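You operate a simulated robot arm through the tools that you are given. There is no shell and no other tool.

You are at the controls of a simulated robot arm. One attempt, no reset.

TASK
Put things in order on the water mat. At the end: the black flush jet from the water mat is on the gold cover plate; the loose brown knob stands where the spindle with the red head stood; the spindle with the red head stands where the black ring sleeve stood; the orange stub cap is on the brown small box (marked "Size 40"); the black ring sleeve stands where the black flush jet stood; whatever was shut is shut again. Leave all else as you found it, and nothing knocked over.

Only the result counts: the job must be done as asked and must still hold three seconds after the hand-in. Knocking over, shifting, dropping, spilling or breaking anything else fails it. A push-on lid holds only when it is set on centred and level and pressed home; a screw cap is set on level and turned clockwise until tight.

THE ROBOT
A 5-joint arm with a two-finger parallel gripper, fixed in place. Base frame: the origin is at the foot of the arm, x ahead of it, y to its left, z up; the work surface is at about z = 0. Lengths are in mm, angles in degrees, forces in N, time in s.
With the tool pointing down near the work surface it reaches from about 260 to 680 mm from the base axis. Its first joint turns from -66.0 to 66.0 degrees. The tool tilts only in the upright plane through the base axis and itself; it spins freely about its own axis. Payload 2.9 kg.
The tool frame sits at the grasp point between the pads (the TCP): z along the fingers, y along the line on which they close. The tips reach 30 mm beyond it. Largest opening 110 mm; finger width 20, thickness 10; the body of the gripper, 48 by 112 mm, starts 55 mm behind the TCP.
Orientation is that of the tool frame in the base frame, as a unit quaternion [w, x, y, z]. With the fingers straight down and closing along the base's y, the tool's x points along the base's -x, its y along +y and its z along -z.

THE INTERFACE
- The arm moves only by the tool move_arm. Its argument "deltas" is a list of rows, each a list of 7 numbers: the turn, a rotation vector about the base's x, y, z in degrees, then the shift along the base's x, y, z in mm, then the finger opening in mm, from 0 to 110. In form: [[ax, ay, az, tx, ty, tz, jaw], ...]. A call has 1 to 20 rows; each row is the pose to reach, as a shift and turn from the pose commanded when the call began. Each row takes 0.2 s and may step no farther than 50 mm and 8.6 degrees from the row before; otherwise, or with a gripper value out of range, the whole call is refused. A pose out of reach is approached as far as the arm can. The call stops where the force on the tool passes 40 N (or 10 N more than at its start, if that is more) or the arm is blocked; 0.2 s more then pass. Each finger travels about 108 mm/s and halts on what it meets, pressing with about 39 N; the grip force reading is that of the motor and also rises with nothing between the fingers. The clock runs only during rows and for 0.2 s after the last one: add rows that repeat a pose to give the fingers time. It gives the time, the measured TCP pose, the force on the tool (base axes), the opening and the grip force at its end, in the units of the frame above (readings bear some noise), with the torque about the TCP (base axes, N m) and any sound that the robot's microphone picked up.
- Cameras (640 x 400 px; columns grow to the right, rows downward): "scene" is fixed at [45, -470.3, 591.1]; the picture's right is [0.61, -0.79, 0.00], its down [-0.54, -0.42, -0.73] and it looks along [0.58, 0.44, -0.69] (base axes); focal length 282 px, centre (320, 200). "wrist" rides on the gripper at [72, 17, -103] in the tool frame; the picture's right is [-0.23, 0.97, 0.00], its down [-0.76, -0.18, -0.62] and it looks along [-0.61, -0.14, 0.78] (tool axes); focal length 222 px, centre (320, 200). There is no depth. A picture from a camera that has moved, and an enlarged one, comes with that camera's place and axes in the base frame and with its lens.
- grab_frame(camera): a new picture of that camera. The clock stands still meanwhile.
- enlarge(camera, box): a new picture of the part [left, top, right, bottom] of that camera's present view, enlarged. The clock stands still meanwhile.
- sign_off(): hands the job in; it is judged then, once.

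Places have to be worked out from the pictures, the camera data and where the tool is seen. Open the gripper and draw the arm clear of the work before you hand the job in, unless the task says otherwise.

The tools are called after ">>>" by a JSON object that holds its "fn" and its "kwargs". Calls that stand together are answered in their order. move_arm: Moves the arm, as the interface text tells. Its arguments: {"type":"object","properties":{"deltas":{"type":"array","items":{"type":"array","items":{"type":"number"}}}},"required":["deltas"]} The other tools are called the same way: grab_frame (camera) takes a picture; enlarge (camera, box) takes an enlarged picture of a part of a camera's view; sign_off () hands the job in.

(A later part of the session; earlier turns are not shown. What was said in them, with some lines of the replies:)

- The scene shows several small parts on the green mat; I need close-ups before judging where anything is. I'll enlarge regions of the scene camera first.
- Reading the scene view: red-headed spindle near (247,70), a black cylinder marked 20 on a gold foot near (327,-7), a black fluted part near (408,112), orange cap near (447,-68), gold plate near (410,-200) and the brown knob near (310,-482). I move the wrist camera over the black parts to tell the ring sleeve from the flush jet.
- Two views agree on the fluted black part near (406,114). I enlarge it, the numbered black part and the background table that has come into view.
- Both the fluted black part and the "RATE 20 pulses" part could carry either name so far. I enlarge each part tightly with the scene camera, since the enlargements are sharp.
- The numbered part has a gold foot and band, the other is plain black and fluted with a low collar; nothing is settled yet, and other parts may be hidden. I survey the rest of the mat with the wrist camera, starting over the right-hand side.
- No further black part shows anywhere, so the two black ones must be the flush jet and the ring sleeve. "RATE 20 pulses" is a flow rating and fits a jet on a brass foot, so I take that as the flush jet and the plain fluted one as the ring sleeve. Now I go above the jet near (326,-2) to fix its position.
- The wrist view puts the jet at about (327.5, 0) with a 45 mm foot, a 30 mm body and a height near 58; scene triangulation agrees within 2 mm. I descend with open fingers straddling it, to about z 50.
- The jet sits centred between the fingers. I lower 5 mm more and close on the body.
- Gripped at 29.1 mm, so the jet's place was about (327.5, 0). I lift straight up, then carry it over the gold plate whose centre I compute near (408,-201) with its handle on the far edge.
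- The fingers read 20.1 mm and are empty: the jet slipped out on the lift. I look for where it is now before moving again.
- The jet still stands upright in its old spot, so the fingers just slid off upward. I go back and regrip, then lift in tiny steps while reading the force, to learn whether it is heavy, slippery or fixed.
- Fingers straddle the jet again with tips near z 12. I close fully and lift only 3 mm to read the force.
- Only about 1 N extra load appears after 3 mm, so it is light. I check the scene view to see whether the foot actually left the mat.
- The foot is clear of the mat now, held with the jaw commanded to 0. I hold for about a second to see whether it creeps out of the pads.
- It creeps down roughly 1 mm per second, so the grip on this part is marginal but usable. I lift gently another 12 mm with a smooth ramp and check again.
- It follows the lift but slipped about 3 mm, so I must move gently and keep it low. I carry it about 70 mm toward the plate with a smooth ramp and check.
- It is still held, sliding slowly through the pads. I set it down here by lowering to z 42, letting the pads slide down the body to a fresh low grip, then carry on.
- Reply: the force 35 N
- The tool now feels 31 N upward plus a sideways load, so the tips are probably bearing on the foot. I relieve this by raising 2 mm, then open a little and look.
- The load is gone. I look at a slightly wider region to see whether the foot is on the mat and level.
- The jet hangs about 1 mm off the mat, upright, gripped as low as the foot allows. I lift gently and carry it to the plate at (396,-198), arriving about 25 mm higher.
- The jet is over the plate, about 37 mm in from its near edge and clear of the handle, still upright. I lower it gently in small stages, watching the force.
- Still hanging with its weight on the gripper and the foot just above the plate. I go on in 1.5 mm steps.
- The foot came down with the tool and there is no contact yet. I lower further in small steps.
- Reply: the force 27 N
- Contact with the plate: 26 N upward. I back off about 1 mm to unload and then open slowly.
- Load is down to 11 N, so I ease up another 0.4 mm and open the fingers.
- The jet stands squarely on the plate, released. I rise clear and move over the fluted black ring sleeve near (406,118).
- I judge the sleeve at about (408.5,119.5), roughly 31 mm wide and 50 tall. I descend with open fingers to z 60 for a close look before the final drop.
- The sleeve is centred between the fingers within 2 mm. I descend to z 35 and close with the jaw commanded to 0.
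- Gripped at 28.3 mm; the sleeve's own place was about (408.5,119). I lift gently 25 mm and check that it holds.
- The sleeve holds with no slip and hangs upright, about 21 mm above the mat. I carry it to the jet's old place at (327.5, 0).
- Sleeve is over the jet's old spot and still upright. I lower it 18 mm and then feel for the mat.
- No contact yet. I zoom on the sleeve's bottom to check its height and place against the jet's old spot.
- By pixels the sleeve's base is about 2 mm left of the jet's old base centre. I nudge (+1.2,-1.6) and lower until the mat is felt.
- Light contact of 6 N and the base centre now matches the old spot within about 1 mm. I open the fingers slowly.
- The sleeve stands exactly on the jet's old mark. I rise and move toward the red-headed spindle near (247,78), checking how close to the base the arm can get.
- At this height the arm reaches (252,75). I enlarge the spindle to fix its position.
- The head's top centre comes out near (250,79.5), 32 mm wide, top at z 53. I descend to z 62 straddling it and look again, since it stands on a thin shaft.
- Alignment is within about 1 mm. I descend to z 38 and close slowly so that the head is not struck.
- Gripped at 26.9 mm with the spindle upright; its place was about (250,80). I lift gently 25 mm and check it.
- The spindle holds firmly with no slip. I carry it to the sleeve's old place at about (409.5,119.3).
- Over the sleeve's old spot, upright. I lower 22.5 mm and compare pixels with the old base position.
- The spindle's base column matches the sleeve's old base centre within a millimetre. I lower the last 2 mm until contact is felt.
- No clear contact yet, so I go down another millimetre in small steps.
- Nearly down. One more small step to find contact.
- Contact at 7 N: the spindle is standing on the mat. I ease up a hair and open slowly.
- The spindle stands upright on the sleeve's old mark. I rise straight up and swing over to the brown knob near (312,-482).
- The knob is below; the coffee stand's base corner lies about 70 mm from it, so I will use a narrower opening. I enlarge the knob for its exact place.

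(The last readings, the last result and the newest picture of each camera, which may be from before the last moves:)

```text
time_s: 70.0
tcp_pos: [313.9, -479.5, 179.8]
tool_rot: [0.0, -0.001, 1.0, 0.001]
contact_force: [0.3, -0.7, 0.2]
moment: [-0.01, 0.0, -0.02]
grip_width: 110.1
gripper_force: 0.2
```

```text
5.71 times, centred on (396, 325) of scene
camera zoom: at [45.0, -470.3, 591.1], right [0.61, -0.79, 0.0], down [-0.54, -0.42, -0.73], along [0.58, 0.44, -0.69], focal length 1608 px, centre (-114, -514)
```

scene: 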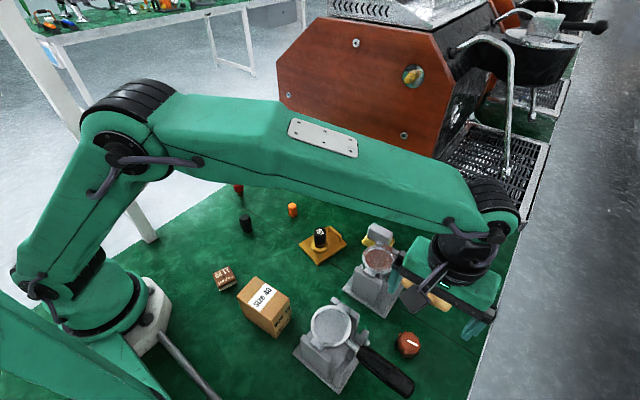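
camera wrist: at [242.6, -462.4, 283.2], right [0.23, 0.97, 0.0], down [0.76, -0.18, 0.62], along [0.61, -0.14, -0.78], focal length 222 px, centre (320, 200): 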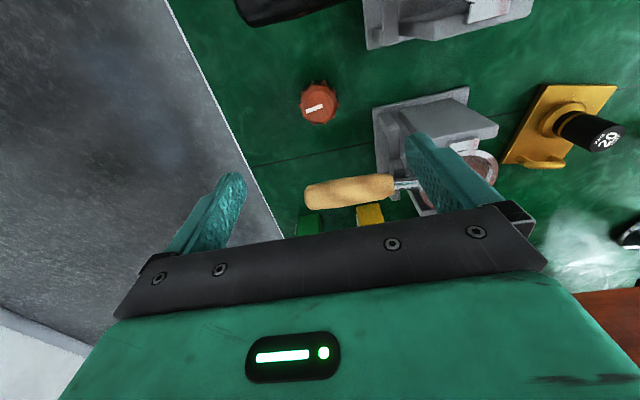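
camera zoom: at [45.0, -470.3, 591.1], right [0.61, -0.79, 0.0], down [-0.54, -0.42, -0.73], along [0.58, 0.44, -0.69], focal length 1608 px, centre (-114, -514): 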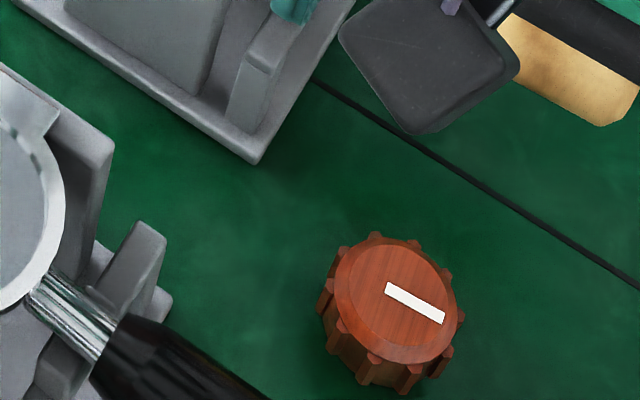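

The knob's centre comes out at about (310.5,-480), height near 27, with ten ribs at azimuth 78.6° plus multiples of 36°. I turn the tool +6.6° so each pad meets two ribs, narrow the opening to 75 mm to clear the stand, and descend to z 70.

>>> {"fn": "move_arm", "kwargs": {"deltas": [[0, 0, 3, -1.5, -0.3, -20, 90], [0, 0, 6.6, -3.2, -0.5, -45, 76], [0, 0, 6.6, -3.2, -0.5, -75, 76], [0, 0, 6.6, -3.2, -0.5, -100, 76], [0, 0, 6.6, -3.2, -0.5, -110, 76], [0, 0, 6.6, -3.2, -0.5, -110, 76]]}}

>>> {"fn": "grab_frame", "kwargs": {"camera": "wrist"}}

>>> {"fn": "enlarge", "kwargs": {"camera": "scene", "box": [340, 290, 452, 360]}}

```text
time_s: 71.4
tcp_pos: [310.4, -480.1, 69.5]
tool_rot: [0.0, -0.058, 0.998, 0.0]
contact_force: [-0.4, 0.1, 0.7]
moment: [0.01, 0.01, -0.02]
grip_width: 76.0
gripper_force: 0.2
```

```text
taken
camera wrist: at [237.3, -472.2, 173.4], right [0.11, 0.99, 0.0], down [0.78, -0.09, 0.62], along [0.62, -0.07, -0.78], focal length 222 px, centre (320, 200)
```

wrist: 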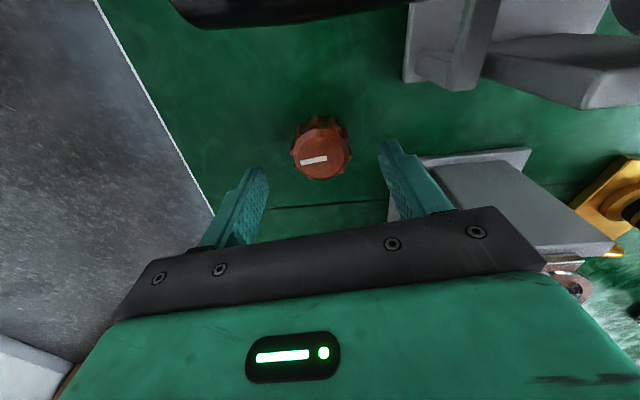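

```text
5.71 times, centred on (396, 325) of scene
camera zoom: at [45.0, -470.3, 591.1], right [0.61, -0.79, 0.0], down [-0.54, -0.42, -0.73], along [0.58, 0.44, -0.69], focal length 1608 px, centre (-114, -514)
```

zoom: 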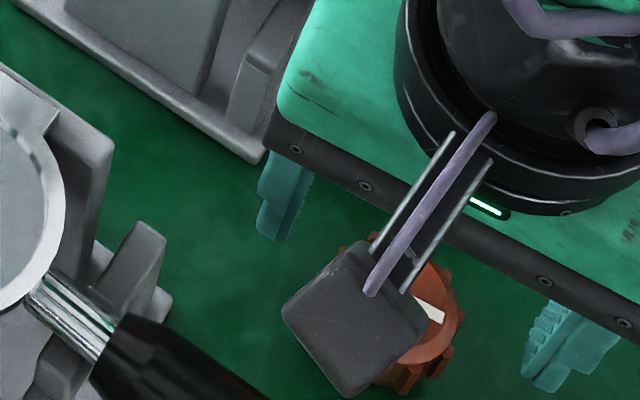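

The knob is centred between the pads, and I estimate at least 25 mm clearance between the camera housing and the black handle. I descend to z 35 and close slowly.

>>> {"fn": "move_arm", "kwargs": {"deltas": [[0, 0, 0, 0, 0, -12, 76], [0, 0, 0, 0, 0, -24, 76], [0, 0, 0, 0, 0, -32, 76], [0, 0, 0, 0, 0, -35, 76], [0, 0, 0, 0, 0, -35, 66], [0, 0, 0, 0, 0, -35, 58], [0, 0, 0, 0, 0, -35, 53], [0, 0, 0, 0, 0, -35, 50], [0, 0, 0, 0, 0, -35, 47], [0, 0, 0, 0, 0, -35, 44], [0, 0, 0, 0, 0, -35, 41], [0, 0, 0, 0, 0, -35, 30], [0, 0, 0, 0, 0, -35, 0], [0, 0, 0, 0, 0, -35, 0], [0, 0, 0, 0, 0, -35, 0]]}}

>>> {"fn": "grab_frame", "kwargs": {"camera": "wrist"}}

>>> {"fn": "enlarge", "kwargs": {"camera": "scene", "box": [340, 290, 452, 360]}}

```text
time_s: 74.6
tcp_pos: [312.2, -480.7, 33.9]
tool_rot: [0.0, -0.057, 0.998, -0.001]
contact_force: [-0.4, -0.1, -0.4]
moment: [0.02, -0.01, 0.03]
grip_width: 47.1
gripper_force: 38.4
```

```text
taken
camera wrist: at [238.4, -471.4, 137.9], right [0.11, 0.99, 0.0], down [0.78, -0.09, 0.62], along [0.62, -0.07, -0.78], focal length 222 px, centre (320, 200)
```

wrist: 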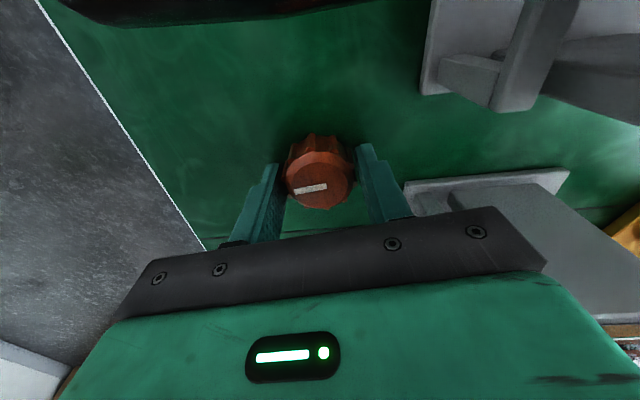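

```text
5.71 times, centred on (396, 325) of scene
camera zoom: at [45.0, -470.3, 591.1], right [0.61, -0.79, 0.0], down [-0.54, -0.42, -0.73], along [0.58, 0.44, -0.69], focal length 1608 px, centre (-114, -514)
```

zoom: 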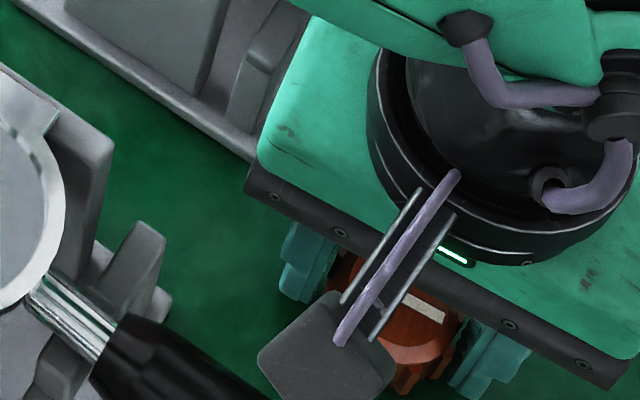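

Gripped at 47.1 mm. I lift gently 20 mm and check for slip.

>>> {"fn": "move_arm", "kwargs": {"deltas": [[0, 0, 0, 0, 0, 1, 0], [0, 0, 0, 0, 0, 3, 0], [0, 0, 0, 0, 0, 7, 0], [0, 0, 0, 0, 0, 12, 0], [0, 0, 0, 0, 0, 17, 0], [0, 0, 0, 0, 0, 20, 0], [0, 0, 0, 0, 0, 20, 0]]}}

>>> {"fn": "enlarge", "kwargs": {"camera": "wrist", "box": [240, 110, 400, 210]}}

```text
time_s: 76.2
tcp_pos: [309.9, -481.3, 53.8]
tool_rot: [0.001, -0.058, 0.998, 0.0]
contact_force: [0.5, 0.4, -1.4]
moment: [0.01, -0.04, -0.02]
grip_width: 46.9
gripper_force: 38.9
```

```text
4.00 times, centred on (320, 160) of wrist
camera zoom: at [237.8, -472.7, 158.2], right [0.11, 0.99, 0.0], down [0.78, -0.09, 0.62], along [0.62, -0.07, -0.78], focal length 888 px, centre (320, 360)
```

zoom: 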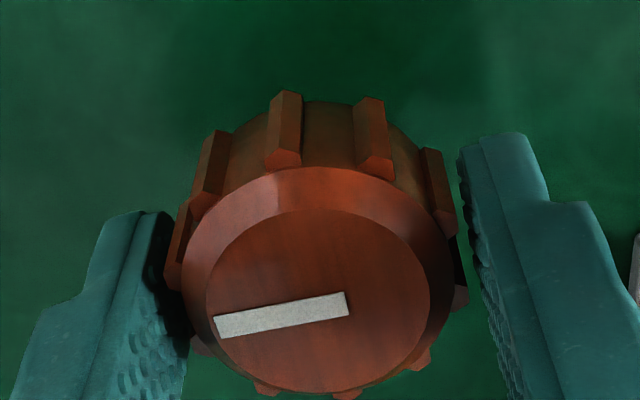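

The knob holds without slip. I raise it to about z 190, above everything, and start carrying it around toward the spindle's old place.

>>> {"fn": "move_arm", "kwargs": {"deltas": [[0, 0, 0, 0, 0, 3, 0], [0, 0, 0, 0, 0, 12, 0], [0, 0, 0, 0, 0, 30, 0], [0, 0, 0, 0, 0, 55, 0], [0, 0, 0, 0, 0, 82, 0], [0, 0, 0, 0, 0, 107, 0], [0, 0, 0, 0, 0, 125, 0], [0, 0, 0, 0, 0, 134, 0], [0, 0, 0, 1, 5, 136, 0], [0, 0, 0, 4, 18, 136, 0], [0, 0, 0, 8, 40, 136, 0], [0, 0, 0, 13, 68, 136, 0], [0, 0, 0, 18, 98, 136, 0], [0, 0, 0, 23, 128, 136, 0], [0, 0, 0, 28, 158, 136, 0], [0, 0, 0, 32, 184, 136, 0], [0, 0, 0, 34, 204, 136, 0], [0, 0, 0, 35, 216, 136, 0], [0, 0, 0, 35, 220, 136, 0]]}}

>>> {"fn": "grab_frame", "kwargs": {"camera": "wrist"}}

```text
time_s: 80.2
tcp_pos: [344.7, -260.3, 189.2]
tool_rot: [0.0, -0.057, 0.998, 0.0]
contact_force: [0.7, 0.2, -0.3]
moment: [-0.02, 0.03, 0.0]
grip_width: 47.1
gripper_force: 39.0
```

```text
taken
camera wrist: at [273.1, -252.0, 292.9], right [0.11, 0.99, 0.0], down [0.78, -0.09, 0.62], along [0.62, -0.07, -0.78], focal length 222 px, centre (320, 200)
```

wrist: 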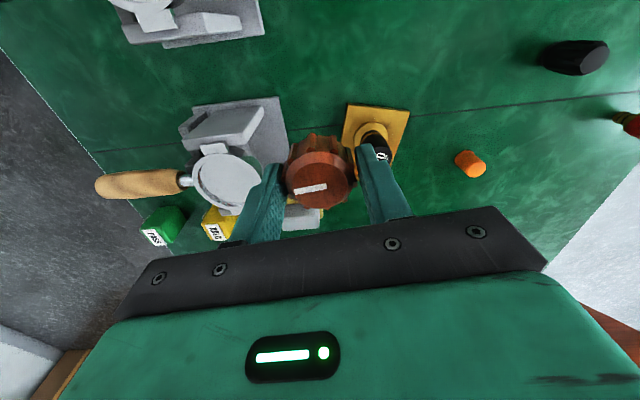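

Still held firmly. I carry it on along a straight line to (250,80) at the same height.

>>> {"fn": "move_arm", "kwargs": {"deltas": [[0, 0, 0, -1, 3.4, 0, 0], [0, 0, 0, -3.8, 13.6, 0, 0], [0, 0, 0, -8.5, 30.6, 0, 0], [0, 0, 0, -15.2, 54.4, 0, 0], [0, 0, 0, -23.7, 85, 0, 0], [0, 0, 0, -33.1, 119, 0, 0], [0, 0, 0, -42.6, 153, 0, 0], [0, 0, 0, -52.1, 187, 0, 0], [0, 0, 0, -61.6, 221, 0, 0], [0, 0, 0, -71, 255, 0, 0], [0, 0, 0, -79.5, 285.6, 0, 0], [0, 0, 0, -86.2, 309.4, 0, 0], [0, 0, 0, -90.9, 326.4, 0, 0], [0, 0, 0, -93.8, 336.6, 0, 0], [0, 0, 0, -94.5, 340, 0, 0], [0, 0, 0, -94.5, 340, 0, 0]]}}

>>> {"fn": "grab_frame", "kwargs": {"camera": "wrist"}}

>>> {"fn": "grab_frame", "kwargs": {"camera": "scene"}}

```text
time_s: 83.6
tcp_pos: [251.2, 78.4, 189.9]
tool_rot: [0.0, -0.058, 0.998, 0.0]
contact_force: [0.3, 0.8, -0.4]
moment: [0.06, 0.0, 0.02]
grip_width: 46.8
gripper_force: 39.0
```

```text
taken
camera wrist: at [177.7, 87.3, 293.6], right [0.11, 0.99, 0.0], down [0.78, -0.09, 0.62], along [0.62, -0.07, -0.78], focal length 222 px, centre (320, 200)
```

wrist: 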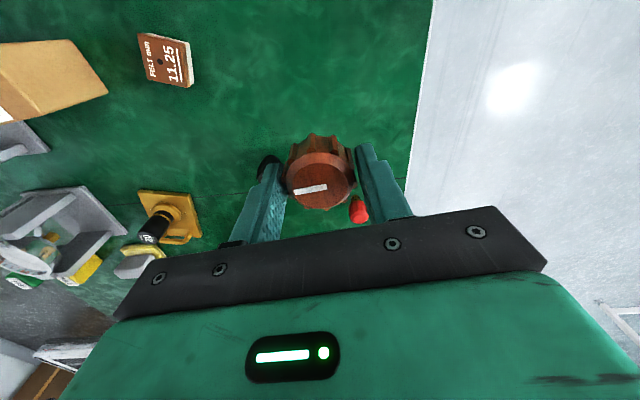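

```text
taken
```

scene: 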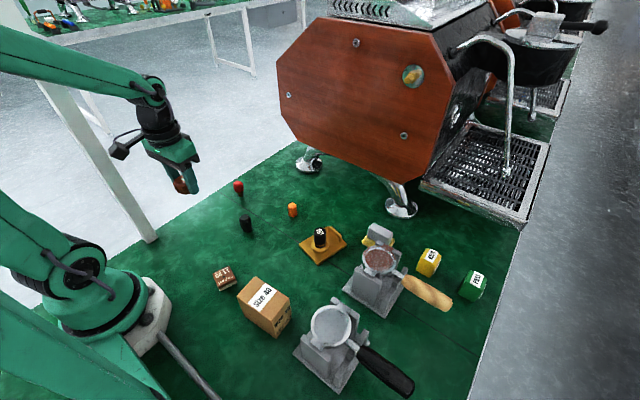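

The knob is above the spindle's old spot. I lower it to about 5 mm above the mat and check pixels.

>>> {"fn": "move_arm", "kwargs": {"deltas": [[0, 0, 0, -0.5, 0.8, -5, 0], [0, 0, 0, -0.8, 1.2, -20, 0], [0, 0, 0, -0.8, 1.2, -45, 0], [0, 0, 0, -0.8, 1.2, -72, 0], [0, 0, 0, -0.8, 1.2, -100, 0], [0, 0, 0, -0.8, 1.2, -122, 0], [0, 0, 0, -0.8, 1.2, -138, 0], [0, 0, 0, -0.8, 1.2, -147, 0], [0, 0, 0, -0.8, 1.2, -150, 0], [0, 0, 0, -0.8, 1.2, -150, 0]]}}

>>> {"fn": "enlarge", "kwargs": {"camera": "scene", "box": [180, 212, 228, 242]}}

>>> {"fn": "grab_frame", "kwargs": {"camera": "wrist"}}

```text
time_s: 85.8
tcp_pos: [251.7, 79.0, 40.6]
tool_rot: [0.0, -0.058, 0.998, 0.0]
contact_force: [0.5, 0.5, -1.8]
moment: [0.03, -0.02, -0.02]
grip_width: 46.6
gripper_force: 39.6
```

```text
13.33 times, centred on (204, 227) of scene
camera zoom: at [45.0, -470.3, 591.1], right [0.61, -0.79, 0.0], down [-0.54, -0.42, -0.73], along [0.58, 0.44, -0.69], focal length 3753 px, centre (1867, -160)
```

zoom: 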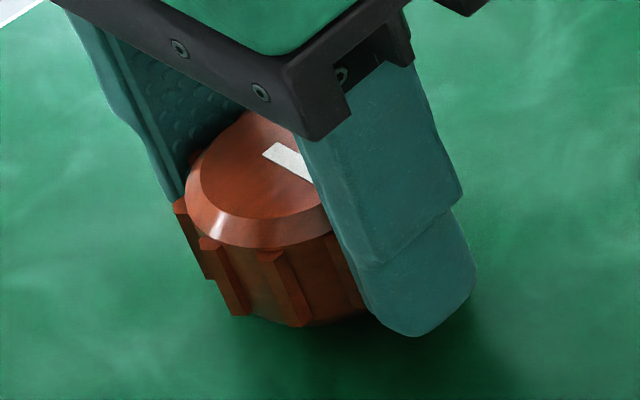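

```text
taken
camera wrist: at [177.4, 88.1, 143.2], right [0.11, 0.99, 0.0], down [0.78, -0.09, 0.62], along [0.62, -0.07, -0.78], focal length 222 px, centre (320, 200)
```

wrist: 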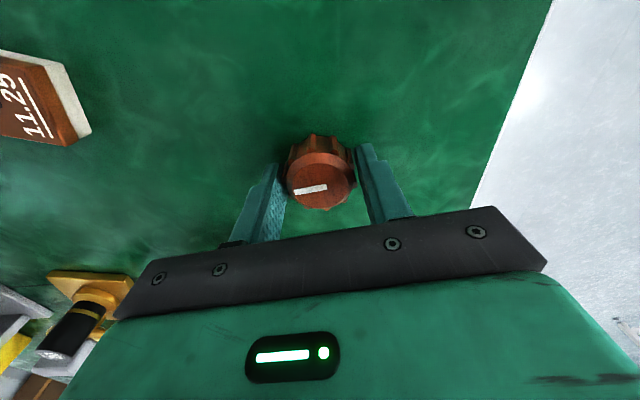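

The knob's axis lines up with the spindle's old base centre within about 1 mm. I lower to the mat feeling for contact.

>>> {"fn": "move_arm", "kwargs": {"deltas": [[0, 0, 0, 0, 0, -1.5, 0], [0, 0, 0, 0, 0, -3.5, 0], [0, 0, 0, 0, 0, -4.5, 0], [0, 0, 0, 0, 0, -4.5, 0]]}}

>>> {"fn": "move_arm", "kwargs": {"deltas": [[0, 0, 0, 0, 0, -0.6, 0], [0, 0, 0, 0, 0, -1.2, 0], [0, 0, 0, 0, 0, -1.2, 0]]}}

```text
time_s: 86.8
tcp_pos: [250.5, 79.4, 36.8]
tool_rot: [0.0, -0.057, 0.998, 0.0]
contact_force: [-0.3, -0.7, -1.4]
moment: [-0.01, -0.02, 0.0]
grip_width: 46.8
gripper_force: 38.8
```

```text
time_s: 87.6
tcp_pos: [248.9, 79.1, 34.2]
tool_rot: [0.0, -0.058, 0.998, 0.0]
contact_force: [-1.8, -4.5, 17.6]
moment: [-0.15, 0.14, -0.08]
grip_width: 46.9
gripper_force: 39.0
```

Contact at 18 N: the knob is on the mat. I ease up 0.6 mm and open slowly, only as far as needed at first.

>>> {"fn": "move_arm", "kwargs": {"deltas": [[0, 0, 0, 0, 0, 0.6, 20], [0, 0, 0, 0, 0, 0.6, 42], [0, 0, 0, 0, 0, 0.6, 48], [0, 0, 0, 0, 0, 0.6, 51], [0, 0, 0, 0, 0, 0.6, 58], [0, 0, 0, 0, 0, 0.6, 75], [0, 0, 0, 0, 0, 0.6, 90], [0, 0, 0, 0, 0, 0.6, 90]]}}

>>> {"fn": "enlarge", "kwargs": {"camera": "scene", "box": [180, 212, 228, 242]}}

```text
time_s: 89.4
tcp_pos: [249.9, 80.8, 35.2]
tool_rot: [0.0, -0.058, 0.998, -0.001]
contact_force: [0.0, 0.8, -1.5]
moment: [0.01, -0.02, 0.01]
grip_width: 89.9
gripper_force: 0.1
```

```text
13.33 times, centred on (204, 227) of scene
camera zoom: at [45.0, -470.3, 591.1], right [0.61, -0.79, 0.0], down [-0.54, -0.42, -0.73], along [0.58, 0.44, -0.69], focal length 3753 px, centre (1867, -160)
```

zoom: 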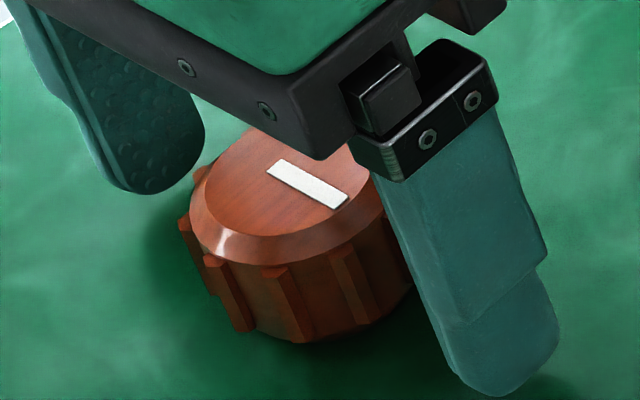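

The knob stands on the spindle's old spot. I rise, turn the tool back to straight, and go over the orange cap near (447,-61).

>>> {"fn": "move_arm", "kwargs": {"deltas": [[0, 0, 0, 0, 0, 8, 90], [0, 0, 0, 0, 0, 30, 100], [0, 0, 0, 0, 0, 65, 110], [0, 0, 0, 0, 0, 105, 110], [0, 0, 0, 15, -11, 130, 110], [0, 0, -3, 45, -32, 135, 110], [0, 0, -6.6, 80, -57, 135, 110], [0, 0, -6.6, 115, -82, 135, 110], [0, 0, -6.6, 150, -107, 135, 110], [0, 0, -6.6, 180, -129, 135, 110], [0, 0, -6.6, 197, -141, 135, 110], [0, 0, -6.6, 197, -141, 135, 110]]}}

>>> {"fn": "grab_frame", "kwargs": {"camera": "wrist"}}

>>> {"fn": "enlarge", "kwargs": {"camera": "scene", "box": [180, 212, 228, 242]}}

>>> {"fn": "enlarge", "kwargs": {"camera": "scene", "box": [180, 160, 340, 260]}}

```text
time_s: 92.0
tcp_pos: [447.3, -62.3, 171.1]
tool_rot: [-0.001, -0.001, 1.0, 0.0]
contact_force: [0.2, 0.5, -1.0]
moment: [-0.02, -0.01, 0.01]
grip_width: 109.9
gripper_force: 0.0
```

```text
taken
camera wrist: at [376.0, -45.5, 274.4], right [0.23, 0.97, 0.0], down [0.76, -0.18, 0.62], along [0.61, -0.14, -0.78], focal length 222 px, centre (320, 200)
```

wrist: 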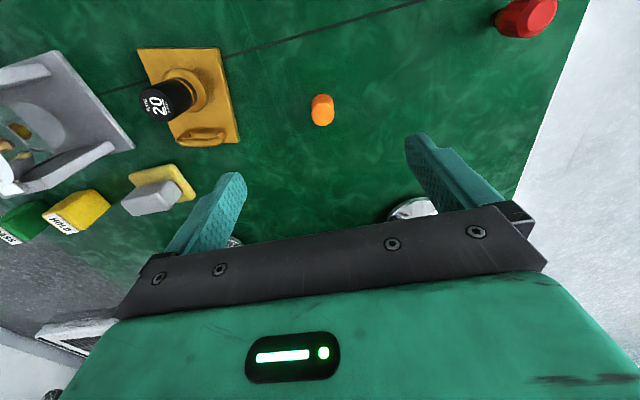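

```text
13.33 times, centred on (204, 227) of scene
camera zoom: at [45.0, -470.3, 591.1], right [0.61, -0.79, 0.0], down [-0.54, -0.42, -0.73], along [0.58, 0.44, -0.69], focal length 3753 px, centre (1867, -160)
```

zoom: 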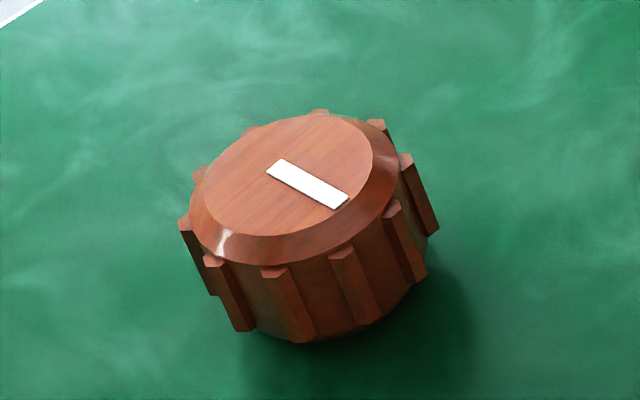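

```text
4.00 times, centred on (260, 210) of scene
camera zoom: at [45.0, -470.3, 591.1], right [0.61, -0.79, 0.0], down [-0.54, -0.42, -0.73], along [0.58, 0.44, -0.69], focal length 1126 px, centre (560, 160)
```

zoom: 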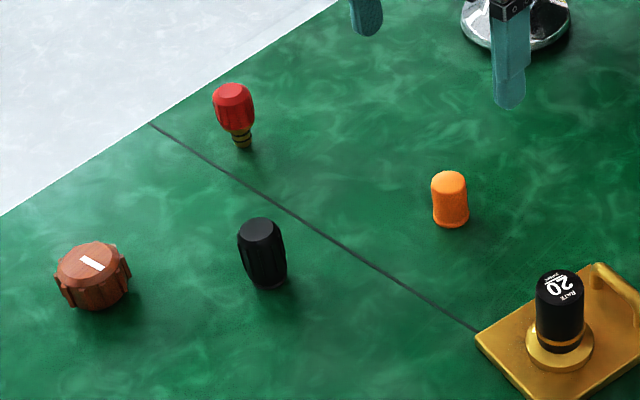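

Knob, spindle, sleeve and jet all stand properly. Now I enlarge the orange cap under the gripper to fix its place.

>>> {"fn": "enlarge", "kwargs": {"camera": "wrist", "box": [280, 85, 360, 135]}}

>>> {"fn": "enlarge", "kwargs": {"camera": "scene", "box": [222, 262, 302, 342]}}

```text
8.00 times, centred on (320, 110) of wrist
camera zoom: at [376.0, -45.5, 274.4], right [0.23, 0.97, 0.0], down [0.76, -0.18, 0.62], along [0.61, -0.14, -0.78], focal length 1777 px, centre (320, 920)
```

zoom: 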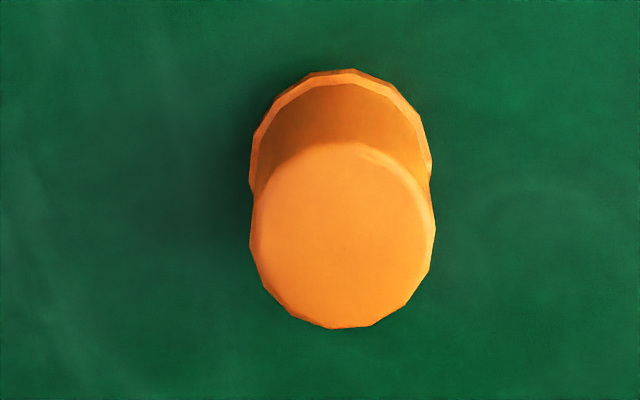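

```text
5.00 times, centred on (262, 302) of scene
camera zoom: at [45.0, -470.3, 591.1], right [0.61, -0.79, 0.0], down [-0.54, -0.42, -0.73], along [0.58, 0.44, -0.69], focal length 1407 px, centre (610, -310)
```

zoom: 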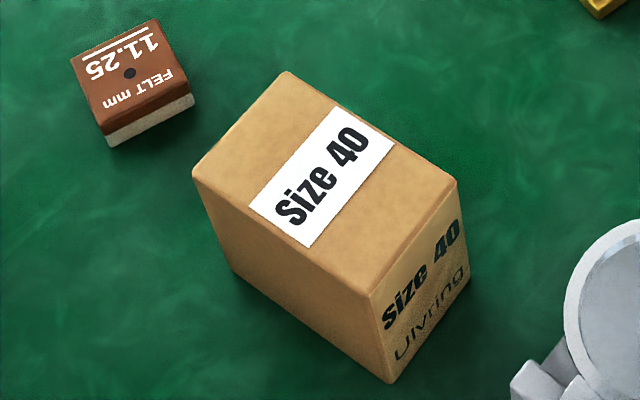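

The cap is at about (449.2,-59.8), rim 27 mm, body 23–24 mm, height 38. I descend straddling it to z 60 and check before the last drop.

>>> {"fn": "move_arm", "kwargs": {"deltas": [[0, 0, 0, 1, 1.5, -30, 110], [0, 0, 0, 1.7, 2.2, -60, 110], [0, 0, 0, 1.7, 2.2, -85, 110], [0, 0, 0, 1.7, 2.2, -105, 100], [0, 0, 0, 1.7, 2.2, -111, 90], [0, 0, 0, 1.7, 2.2, -111, 90]]}}

>>> {"fn": "grab_frame", "kwargs": {"camera": "wrist"}}

>>> {"fn": "enlarge", "kwargs": {"camera": "scene", "box": [264, 193, 320, 228]}}

```text
time_s: 93.4
tcp_pos: [447.3, -58.2, 58.6]
tool_rot: [-0.001, 0.0, 1.0, 0.0]
contact_force: [0.1, 0.1, 0.3]
moment: [-0.02, 0.0, 0.02]
grip_width: 90.0
gripper_force: 0.0
```

```text
taken
camera wrist: at [376.9, -40.5, 162.1], right [0.23, 0.97, 0.0], down [0.76, -0.18, 0.62], along [0.61, -0.14, -0.78], focal length 222 px, centre (320, 200)
```

wrist: 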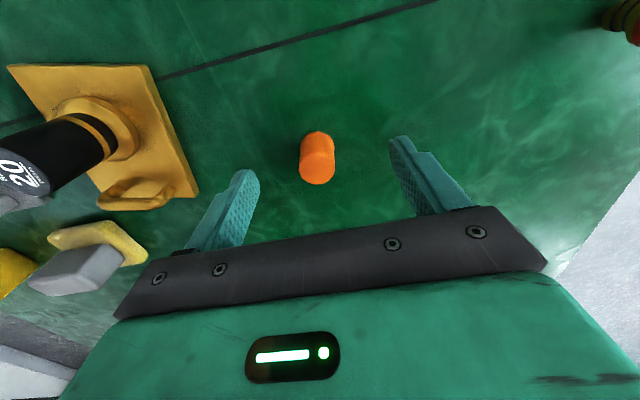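

```text
11.43 times, centred on (292, 210) of scene
camera zoom: at [45.0, -470.3, 591.1], right [0.61, -0.79, 0.0], down [-0.54, -0.42, -0.73], along [0.58, 0.44, -0.69], focal length 3217 px, centre (640, 80)
```

zoom: 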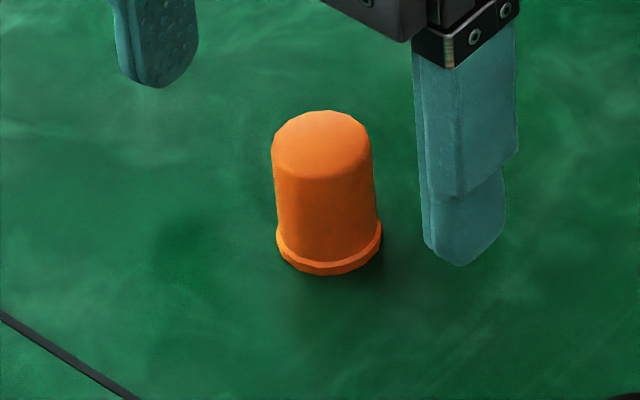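

Centred within about 1.5 mm. I descend to z 36.5, so the tips stay above the rim, and close slowly.

>>> {"fn": "move_arm", "kwargs": {"deltas": [[0, 0, 0, -0.5, -0.8, -10, 90], [0, 0, 0, -0.5, -0.8, -18, 80], [0, 0, 0, -0.5, -0.8, -22, 60], [0, 0, 0, -0.5, -0.8, -22, 44], [0, 0, 0, -0.5, -0.8, -22, 35], [0, 0, 0, -0.5, -0.8, -22, 30], [0, 0, 0, -0.5, -0.8, -22, 27], [0, 0, 0, -0.5, -0.8, -22, 25], [0, 0, 0, -0.5, -0.8, -22, 23], [0, 0, 0, -0.5, -0.8, -22, 21], [0, 0, 0, -0.5, -0.8, -22, 10], [0, 0, 0, -0.5, -0.8, -22, 0], [0, 0, 0, -0.5, -0.8, -22, 0]]}}

>>> {"fn": "enlarge", "kwargs": {"camera": "wrist", "box": [240, 110, 400, 210]}}

>>> {"fn": "enlarge", "kwargs": {"camera": "scene", "box": [264, 193, 320, 228]}}

```text
time_s: 96.2
tcp_pos: [447.4, -59.0, 36.8]
tool_rot: [0.0, 0.0, 1.0, 0.001]
contact_force: [0.1, -0.3, 0.2]
moment: [-0.01, -0.05, 0.01]
grip_width: 23.6
gripper_force: 38.7
```

```text
4.00 times, centred on (320, 160) of wrist
camera zoom: at [376.9, -41.8, 140.6], right [0.23, 0.97, 0.0], down [0.76, -0.18, 0.62], along [0.61, -0.14, -0.78], focal length 888 px, centre (320, 360)
```

zoom: 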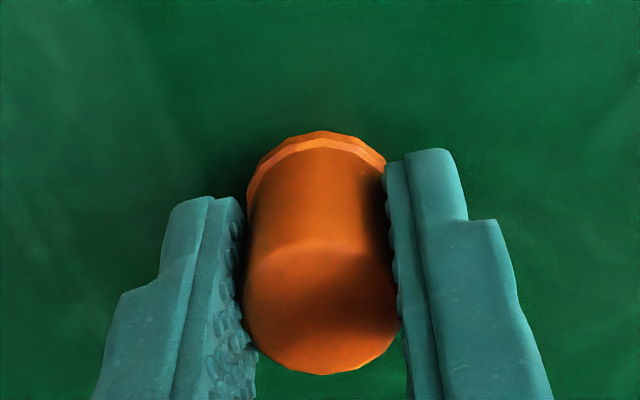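

```text
11.43 times, centred on (292, 210) of scene
camera zoom: at [45.0, -470.3, 591.1], right [0.61, -0.79, 0.0], down [-0.54, -0.42, -0.73], along [0.58, 0.44, -0.69], focal length 3217 px, centre (640, 80)
```

zoom: 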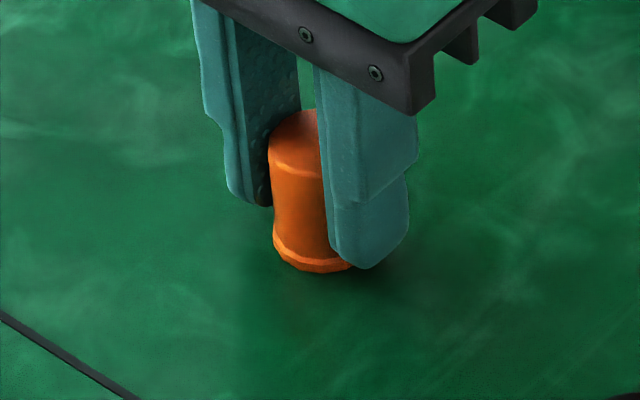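

Gripped squarely at 23.6 mm above the rim. I lift gently and check for slip before raising it high.

>>> {"fn": "move_arm", "kwargs": {"deltas": [[0, 0, 0, 0, 0, 1, 0], [0, 0, 0, 0, 0, 3, 0], [0, 0, 0, 0, 0, 7, 0], [0, 0, 0, 0, 0, 12, 0], [0, 0, 0, 0, 0, 17, 0], [0, 0, 0, 0, 0, 20, 0], [0, 0, 0, 0, 0, 20, 0]]}}

>>> {"fn": "enlarge", "kwargs": {"camera": "wrist", "box": [240, 110, 400, 210]}}

```text
time_s: 97.8
tcp_pos: [447.2, -60.2, 57.3]
tool_rot: [0.0, 0.0, 1.0, 0.0]
contact_force: [-0.3, 0.2, 0.0]
moment: [0.02, -0.01, 0.01]
grip_width: 23.5
gripper_force: 38.9
```

```text
4.00 times, centred on (320, 160) of wrist
camera zoom: at [377.1, -43.0, 160.9], right [0.23, 0.97, 0.0], down [0.76, -0.18, 0.62], along [0.61, -0.14, -0.78], focal length 888 px, centre (320, 360)
```

zoom: 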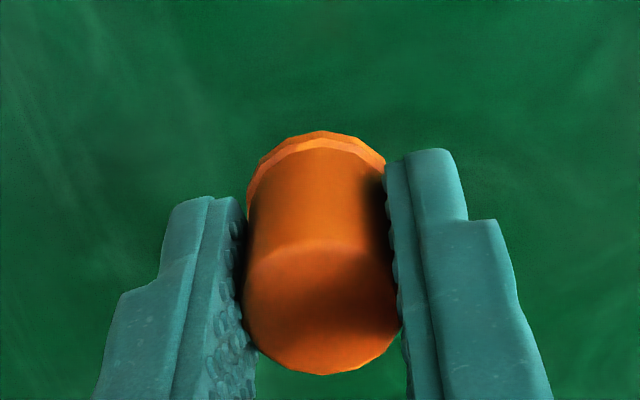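

No slip. I raise it to about z 200 and carry it over the Size 40 box, whose top centre I compute near (190,-222) at height about 85.

>>> {"fn": "move_arm", "kwargs": {"deltas": [[0, 0, 0, 0, 0, 4, 0], [0, 0, 0, 0, 0, 14, 0], [0, 0, 0, 0, 0, 32, 0], [0, 0, 0, 0, 0, 56, 0], [0, 0, 0, -2.6, -1.6, 84, 0], [0, 0, 0, -10.3, -6.5, 110, 0], [0, 0, 0, -25.7, -16.2, 130, 0], [0, 0, 0, -46.3, -29.2, 140, 0], [0, 0, 0, -72, -45.4, 143, 0], [0, 0, 0, -100.2, -63.2, 143, 0], [0, 0, 0, -128.5, -81, 143, 0], [0, 0, 0, -156.8, -98.8, 143, 0], [0, 0, 0, -185, -116.6, 143, 0], [0, 0, 0, -210.7, -132.8, 143, 0], [0, 0, 0, -231.3, -145.8, 143, 0], [0, 0, 0, -246.7, -155.5, 143, 0], [0, 0, 0, -254.4, -160.4, 143, 0], [0, 0, 0, -257, -162, 143, 0], [0, 0, 0, -257, -162, 143, 0]]}}

>>> {"fn": "grab_frame", "kwargs": {"camera": "wrist"}}

>>> {"fn": "grab_frame", "kwargs": {"camera": "scene"}}

```text
time_s: 101.8
tcp_pos: [190.7, -223.1, 200.5]
tool_rot: [0.0, 0.0, 1.0, 0.001]
contact_force: [0.4, -0.3, -0.2]
moment: [-0.02, -0.02, 0.03]
grip_width: 23.3
gripper_force: 39.4
```

```text
taken
camera wrist: at [119.0, -205.5, 303.3], right [0.23, 0.97, 0.0], down [0.76, -0.18, 0.62], along [0.61, -0.14, -0.78], focal length 222 px, centre (320, 200)
```

wrist: 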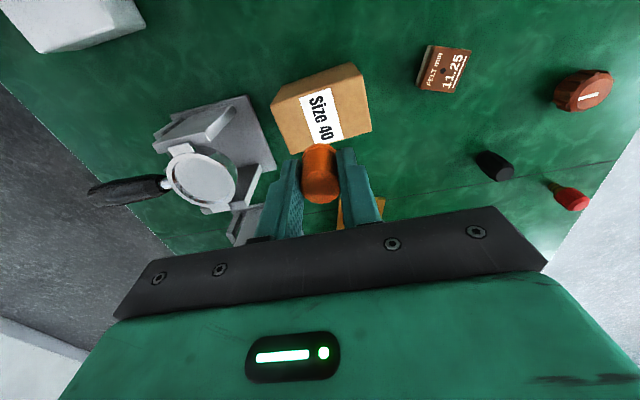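

```text
taken
```

scene: 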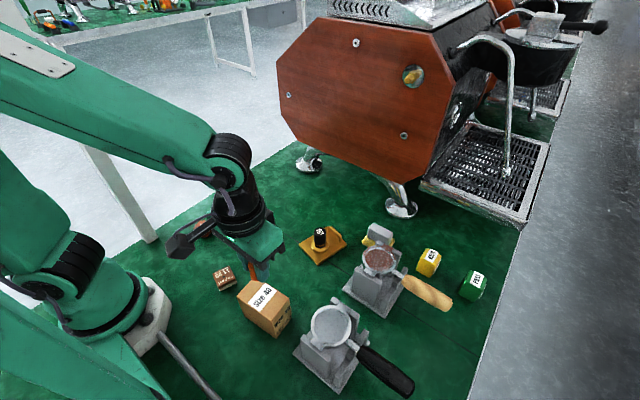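

The box lies under the held cap. I enlarge the wrist view to locate its top face accurately.

>>> {"fn": "enlarge", "kwargs": {"camera": "wrist", "box": [240, 50, 400, 150]}}

>>> {"fn": "enlarge", "kwargs": {"camera": "scene", "box": [200, 230, 328, 340]}}

```text
4.00 times, centred on (320, 100) of wrist
camera zoom: at [119.0, -205.5, 303.3], right [0.23, 0.97, 0.0], down [0.76, -0.18, 0.62], along [0.61, -0.14, -0.78], focal length 888 px, centre (320, 600)
```

zoom: 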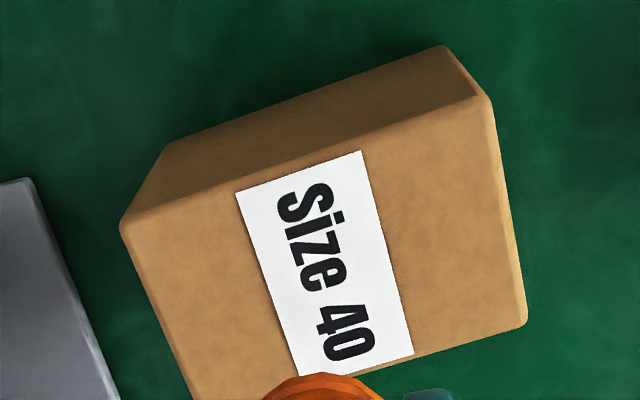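

```text
3.64 times, centred on (264, 285) of scene
camera zoom: at [45.0, -470.3, 591.1], right [0.61, -0.79, 0.0], down [-0.54, -0.42, -0.73], along [0.58, 0.44, -0.69], focal length 1024 px, centre (524, -109)
```

zoom: 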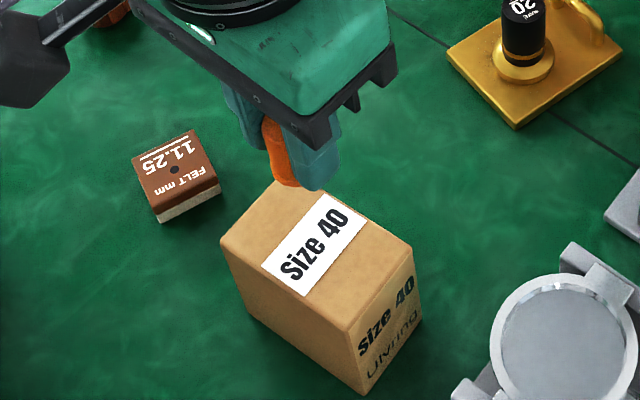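

Both cameras put the box top centre at about (190,-221), with a 53 by 86 mm top. I lower to about z 130, leaving the cap some 8 mm above the box.

>>> {"fn": "move_arm", "kwargs": {"deltas": [[0, 0, 0, 0, 1, -4, 0], [0, 0, 0, -0.3, 2, -14, 0], [0, 0, 0, -0.3, 2, -28, 0], [0, 0, 0, -0.3, 2, -44, 0], [0, 0, 0, -0.3, 2, -57, 0], [0, 0, 0, -0.3, 2, -66, 0], [0, 0, 0, -0.3, 2, -70, 0], [0, 0, 0, -0.3, 2, -70, 0]]}}

>>> {"fn": "enlarge", "kwargs": {"camera": "scene", "box": [222, 240, 302, 340]}}

>>> {"fn": "grab_frame", "kwargs": {"camera": "wrist"}}

```text
time_s: 103.6
tcp_pos: [190.9, -218.8, 130.9]
tool_rot: [0.0, -0.001, 1.0, 0.0]
contact_force: [-0.6, -0.3, -0.4]
moment: [0.0, 0.01, 0.0]
grip_width: 23.6
gripper_force: 39.2
```

```text
4.00 times, centred on (262, 290) of scene
camera zoom: at [45.0, -470.3, 591.1], right [0.61, -0.79, 0.0], down [-0.54, -0.42, -0.73], along [0.58, 0.44, -0.69], focal length 1126 px, centre (552, -160)
```

zoom: 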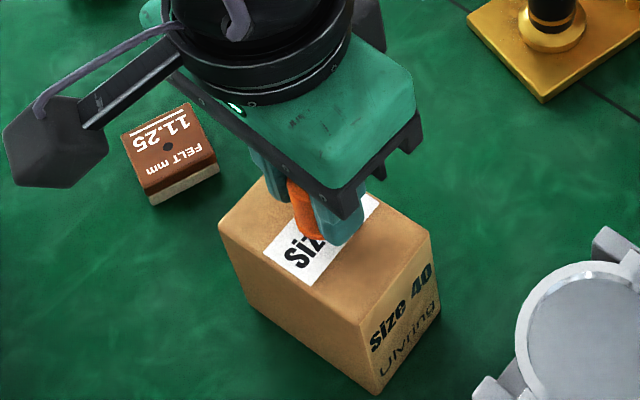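

```text
taken
camera wrist: at [119.5, -202.4, 233.9], right [0.23, 0.97, 0.0], down [0.76, -0.18, 0.62], along [0.61, -0.14, -0.78], focal length 222 px, centre (320, 200)
```

wrist: 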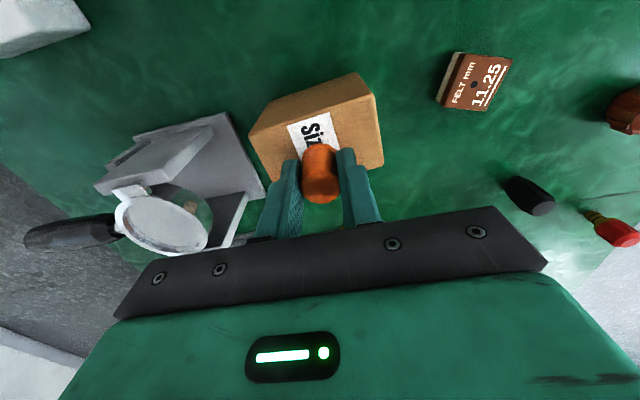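

The cap's projected landing spot is within a few mm of the box top centre. I lower in small steps until contact.

>>> {"fn": "move_arm", "kwargs": {"deltas": [[0, 0, 0, 0, 0, -2, 0], [0, 0, 0, 0, 0, -4, 0], [0, 0, 0, 0, 0, -5.5, 0], [0, 0, 0, 0, 0, -5.5, 0]]}}

>>> {"fn": "enlarge", "kwargs": {"camera": "scene", "box": [242, 278, 290, 308]}}

```text
time_s: 104.6
tcp_pos: [190.3, -219.8, 124.3]
tool_rot: [0.0, 0.0, 1.0, 0.0]
contact_force: [0.5, -0.4, -0.8]
moment: [0.0, -0.05, -0.01]
grip_width: 23.5
gripper_force: 38.8
```

```text
13.33 times, centred on (266, 293) of scene
camera zoom: at [45.0, -470.3, 591.1], right [0.61, -0.79, 0.0], down [-0.54, -0.42, -0.73], along [0.58, 0.44, -0.69], focal length 3753 px, centre (1040, -1040)
```

zoom: 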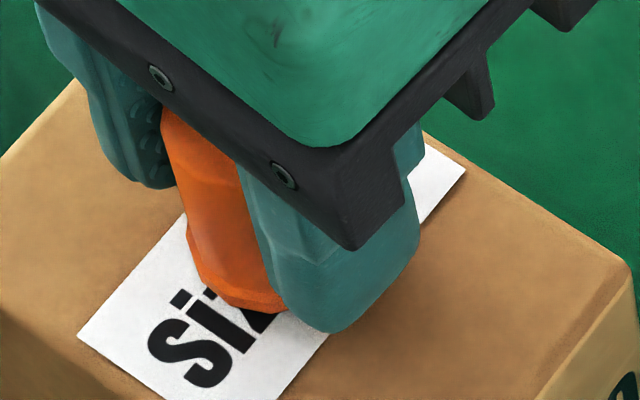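

No contact yet and the cap is close to the label. I step down 1 mm at a time.

>>> {"fn": "move_arm", "kwargs": {"deltas": [[0, 0, 0, 0, 0, -0.7, 0], [0, 0, 0, 0, 0, -1.4, 0], [0, 0, 0, 0, 0, -1.4, 0]]}}

>>> {"fn": "move_arm", "kwargs": {"deltas": [[0, 0, 0, 0, 0, -0.6, 0], [0, 0, 0, 0, 0, -1.0, 0], [0, 0, 0, 0, 0, -1.0, 0]]}}

```text
time_s: 105.4
tcp_pos: [190.4, -219.1, 122.4]
tool_rot: [0.0, 0.001, 1.0, 0.0]
contact_force: [-0.9, 0.5, 0.2]
moment: [-0.02, 0.02, 0.0]
grip_width: 23.4
gripper_force: 39.5
```

```text
time_s: 106.2
tcp_pos: [191.6, -219.2, 122.2]
tool_rot: [0.0, 0.0, 1.0, -0.001]
contact_force: [0.2, -0.2, -0.2]
moment: [-0.02, 0.01, -0.02]
grip_width: 23.3
gripper_force: 38.9
```

Still no load. I continue down in 0.8 mm steps, one call at a time.

>>> {"fn": "move_arm", "kwargs": {"deltas": [[0, 0, 0, 0, 0, -0.5, 0], [0, 0, 0, 0, 0, -1.0, 0], [0, 0, 0, 0, 0, -1.0, 0]]}}

>>> {"fn": "enlarge", "kwargs": {"camera": "scene", "box": [242, 278, 290, 308]}}

```text
time_s: 107.0
tcp_pos: [192.2, -219.1, 121.4]
tool_rot: [0.0, 0.0, 1.0, -0.001]
contact_force: [-2.5, 1.6, 18.6]
moment: [0.07, 0.09, 0.02]
grip_width: 23.2
gripper_force: 38.6
```

```text
13.33 times, centred on (266, 293) of scene
camera zoom: at [45.0, -470.3, 591.2], right [0.61, -0.79, 0.0], down [-0.54, -0.42, -0.73], along [0.58, 0.44, -0.69], focal length 3753 px, centre (1040, -1040)
```

zoom: 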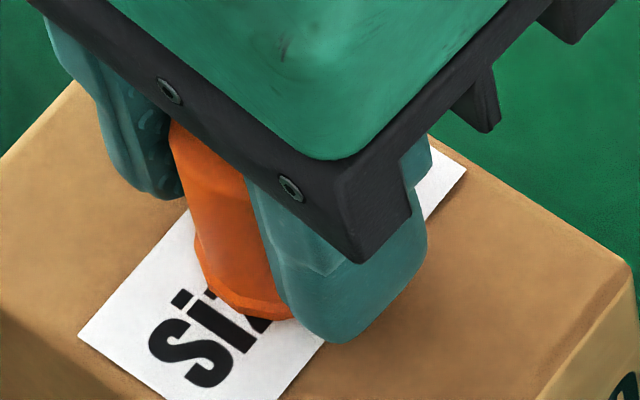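

Contact at 19 N: the cap sits on the box and the box has not moved. I ease up 0.7 mm and open slowly.

>>> {"fn": "move_arm", "kwargs": {"deltas": [[0, 0, 0, 0, 0, 0.4, 0], [0, 0, 0, 0, 0, 0.7, 10], [0, 0, 0, 0, 0, 0.7, 20], [0, 0, 0, 0, 0, 0.7, 24], [0, 0, 0, 0, 0, 0.7, 27], [0, 0, 0, 0, 0, 0.7, 34], [0, 0, 0, 0, 0, 0.7, 50], [0, 0, 0, 0, 0, 0.7, 70], [0, 0, 0, 0, 0, 0.7, 70]]}}

>>> {"fn": "enlarge", "kwargs": {"camera": "scene", "box": [242, 278, 290, 308]}}

```text
time_s: 109.0
tcp_pos: [192.7, -219.5, 119.9]
tool_rot: [-0.001, 0.0, 1.0, 0.0]
contact_force: [0.5, -0.3, 0.5]
moment: [0.01, 0.03, 0.02]
grip_width: 70.2
gripper_force: 0.0
```

```text
13.33 times, centred on (266, 293) of scene
camera zoom: at [45.0, -470.3, 591.1], right [0.61, -0.79, 0.0], down [-0.54, -0.42, -0.73], along [0.58, 0.44, -0.69], focal length 3753 px, centre (1040, -1040)
```

zoom: 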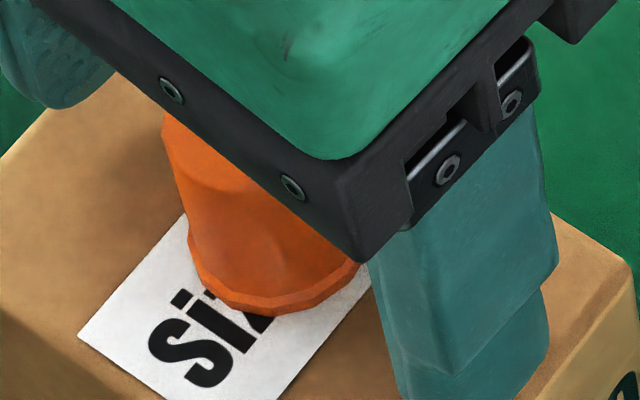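

The cap is released and standing on the box. I rise straight up, then draw the arm clear and review everything.

>>> {"fn": "move_arm", "kwargs": {"deltas": [[0, 0, 0, 0, 0, 5, 70], [0, 0, 0, 0, 0, 20, 70], [0, 0, 0, 0, 0, 50, 70], [0, 0, 0, 0, 0, 90, 80], [0, 0, 0, 0, 0, 130, 90], [0, 0, 0, 10, 5, 165, 100], [0, 0, 0, 40, 15, 180, 110], [0, 0, 0, 80, 30, 180, 110], [0, 0, 0, 120, 45, 180, 110], [0, 0, 0, 160, 60, 180, 110], [0, 0, 0, 200, 75, 180, 110], [0, 0, 0, 240, 90, 180, 110], [0, 0, 0, 275, 105, 180, 110], [0, 0, 0, 305, 120, 180, 110], [0, 0, 0, 305, 120, 180, 110]]}}

>>> {"fn": "grab_frame", "kwargs": {"camera": "scene"}}

>>> {"fn": "enlarge", "kwargs": {"camera": "scene", "box": [180, 160, 340, 260]}}

>>> {"fn": "enlarge", "kwargs": {"camera": "scene", "box": [200, 250, 360, 350]}}

>>> {"fn": "enlarge", "kwargs": {"camera": "scene", "box": [290, 215, 402, 285]}}

```text
time_s: 112.2
tcp_pos: [495.8, -99.1, 301.7]
tool_rot: [0.0, 0.0, 1.0, 0.001]
contact_force: [0.4, 0.2, -1.2]
moment: [-0.02, 0.03, 0.02]
grip_width: 109.9
gripper_force: 0.0
```

```text
taken
```

scene: 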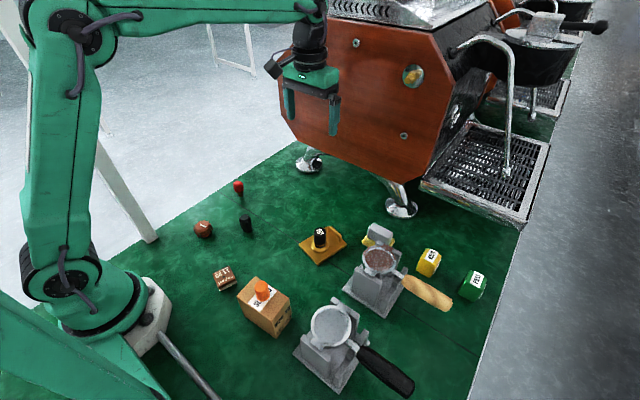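

```text
4.00 times, centred on (260, 210) of scene
camera zoom: at [45.1, -470.3, 591.1], right [0.61, -0.79, 0.0], down [-0.54, -0.42, -0.73], along [0.58, 0.44, -0.69], focal length 1126 px, centre (560, 160)
```

zoom: 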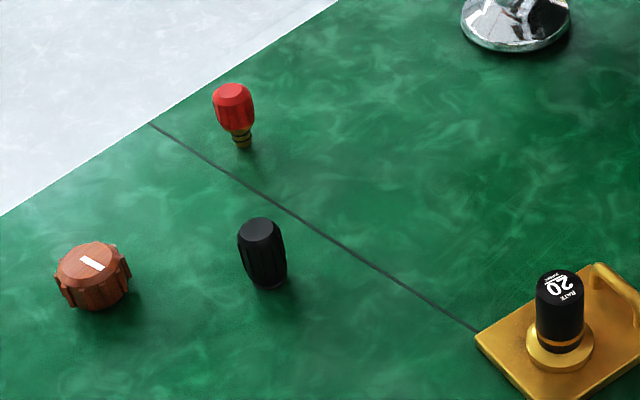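

```text
4.00 times, centred on (280, 300) of scene
camera zoom: at [45.1, -470.3, 591.1], right [0.61, -0.79, 0.0], down [-0.54, -0.42, -0.73], along [0.58, 0.44, -0.69], focal length 1126 px, centre (480, -200)
```

zoom: 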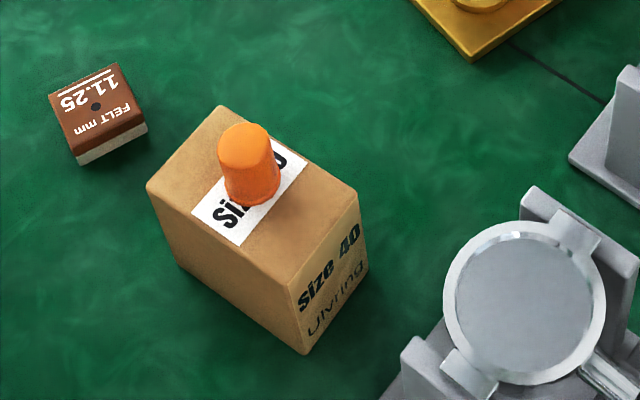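

```text
5.71 times, centred on (346, 250) of scene
camera zoom: at [45.1, -470.3, 591.1], right [0.61, -0.79, 0.0], down [-0.54, -0.42, -0.73], along [0.58, 0.44, -0.69], focal length 1608 px, centre (171, -86)
```

zoom: 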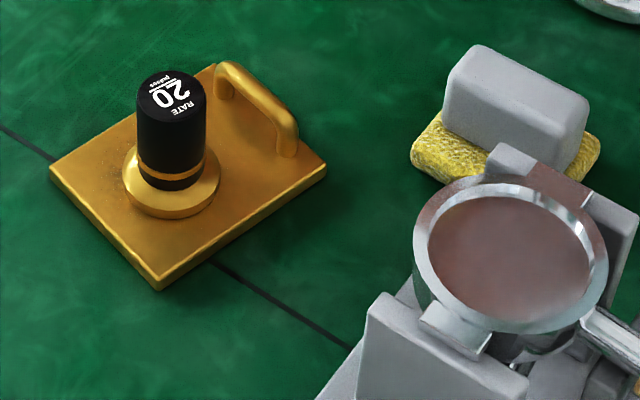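

All parts stand upright in place: jet on the gold plate, knob, spindle and sleeve on their assigned marks, and the cap on the Size 40 box. The box, plate, stands and other items have not shifted. The gripper is open and clear, so I hand the job in.

>>> {"fn": "sign_off", "kwargs": {}}

```text
The job is handed in.
```

I handed the job in with all five parts moved and standing upright. One thing is uncertain: neither black part is labelled by name, so I had to decide which was the flush jet and which was the ring sleeve.

I took the part marked "RATE 20 pulses", with the gold foot, as the flush jet, since a pulse rate suits a jet. I took the plain fluted part as the ring sleeve. If that is the wrong way round, the jet, sleeve and spindle placements don't match the task.

| Part | Where it is now |
|---|---|
| Black flush jet ("RATE 20 pulses") | On the gold cover plate, clear of its handle |
| Black ring sleeve (fluted) | Where the jet stood, within about 1 mm |
| Spindle with the red head | Where the sleeve stood, within about 1 mm |
| Loose brown knob | Where the spindle stood, within about 1–2 mm |
| Orange stub cap | Near the middle of the top of the "Size 40" box |

- **Jet slipping:** the jet slid out of the fingers on the first lift but stayed standing in its place. I regripped it, moved it slowly with one set-down on the mat along the way, and it reached the plate upright.
- **Everything else:** in the last pictures the box, plate and other items looked unmoved, and nothing was knocked over. I opened nothing, so there was nothing to shut. The gripper is open and clear of the work.
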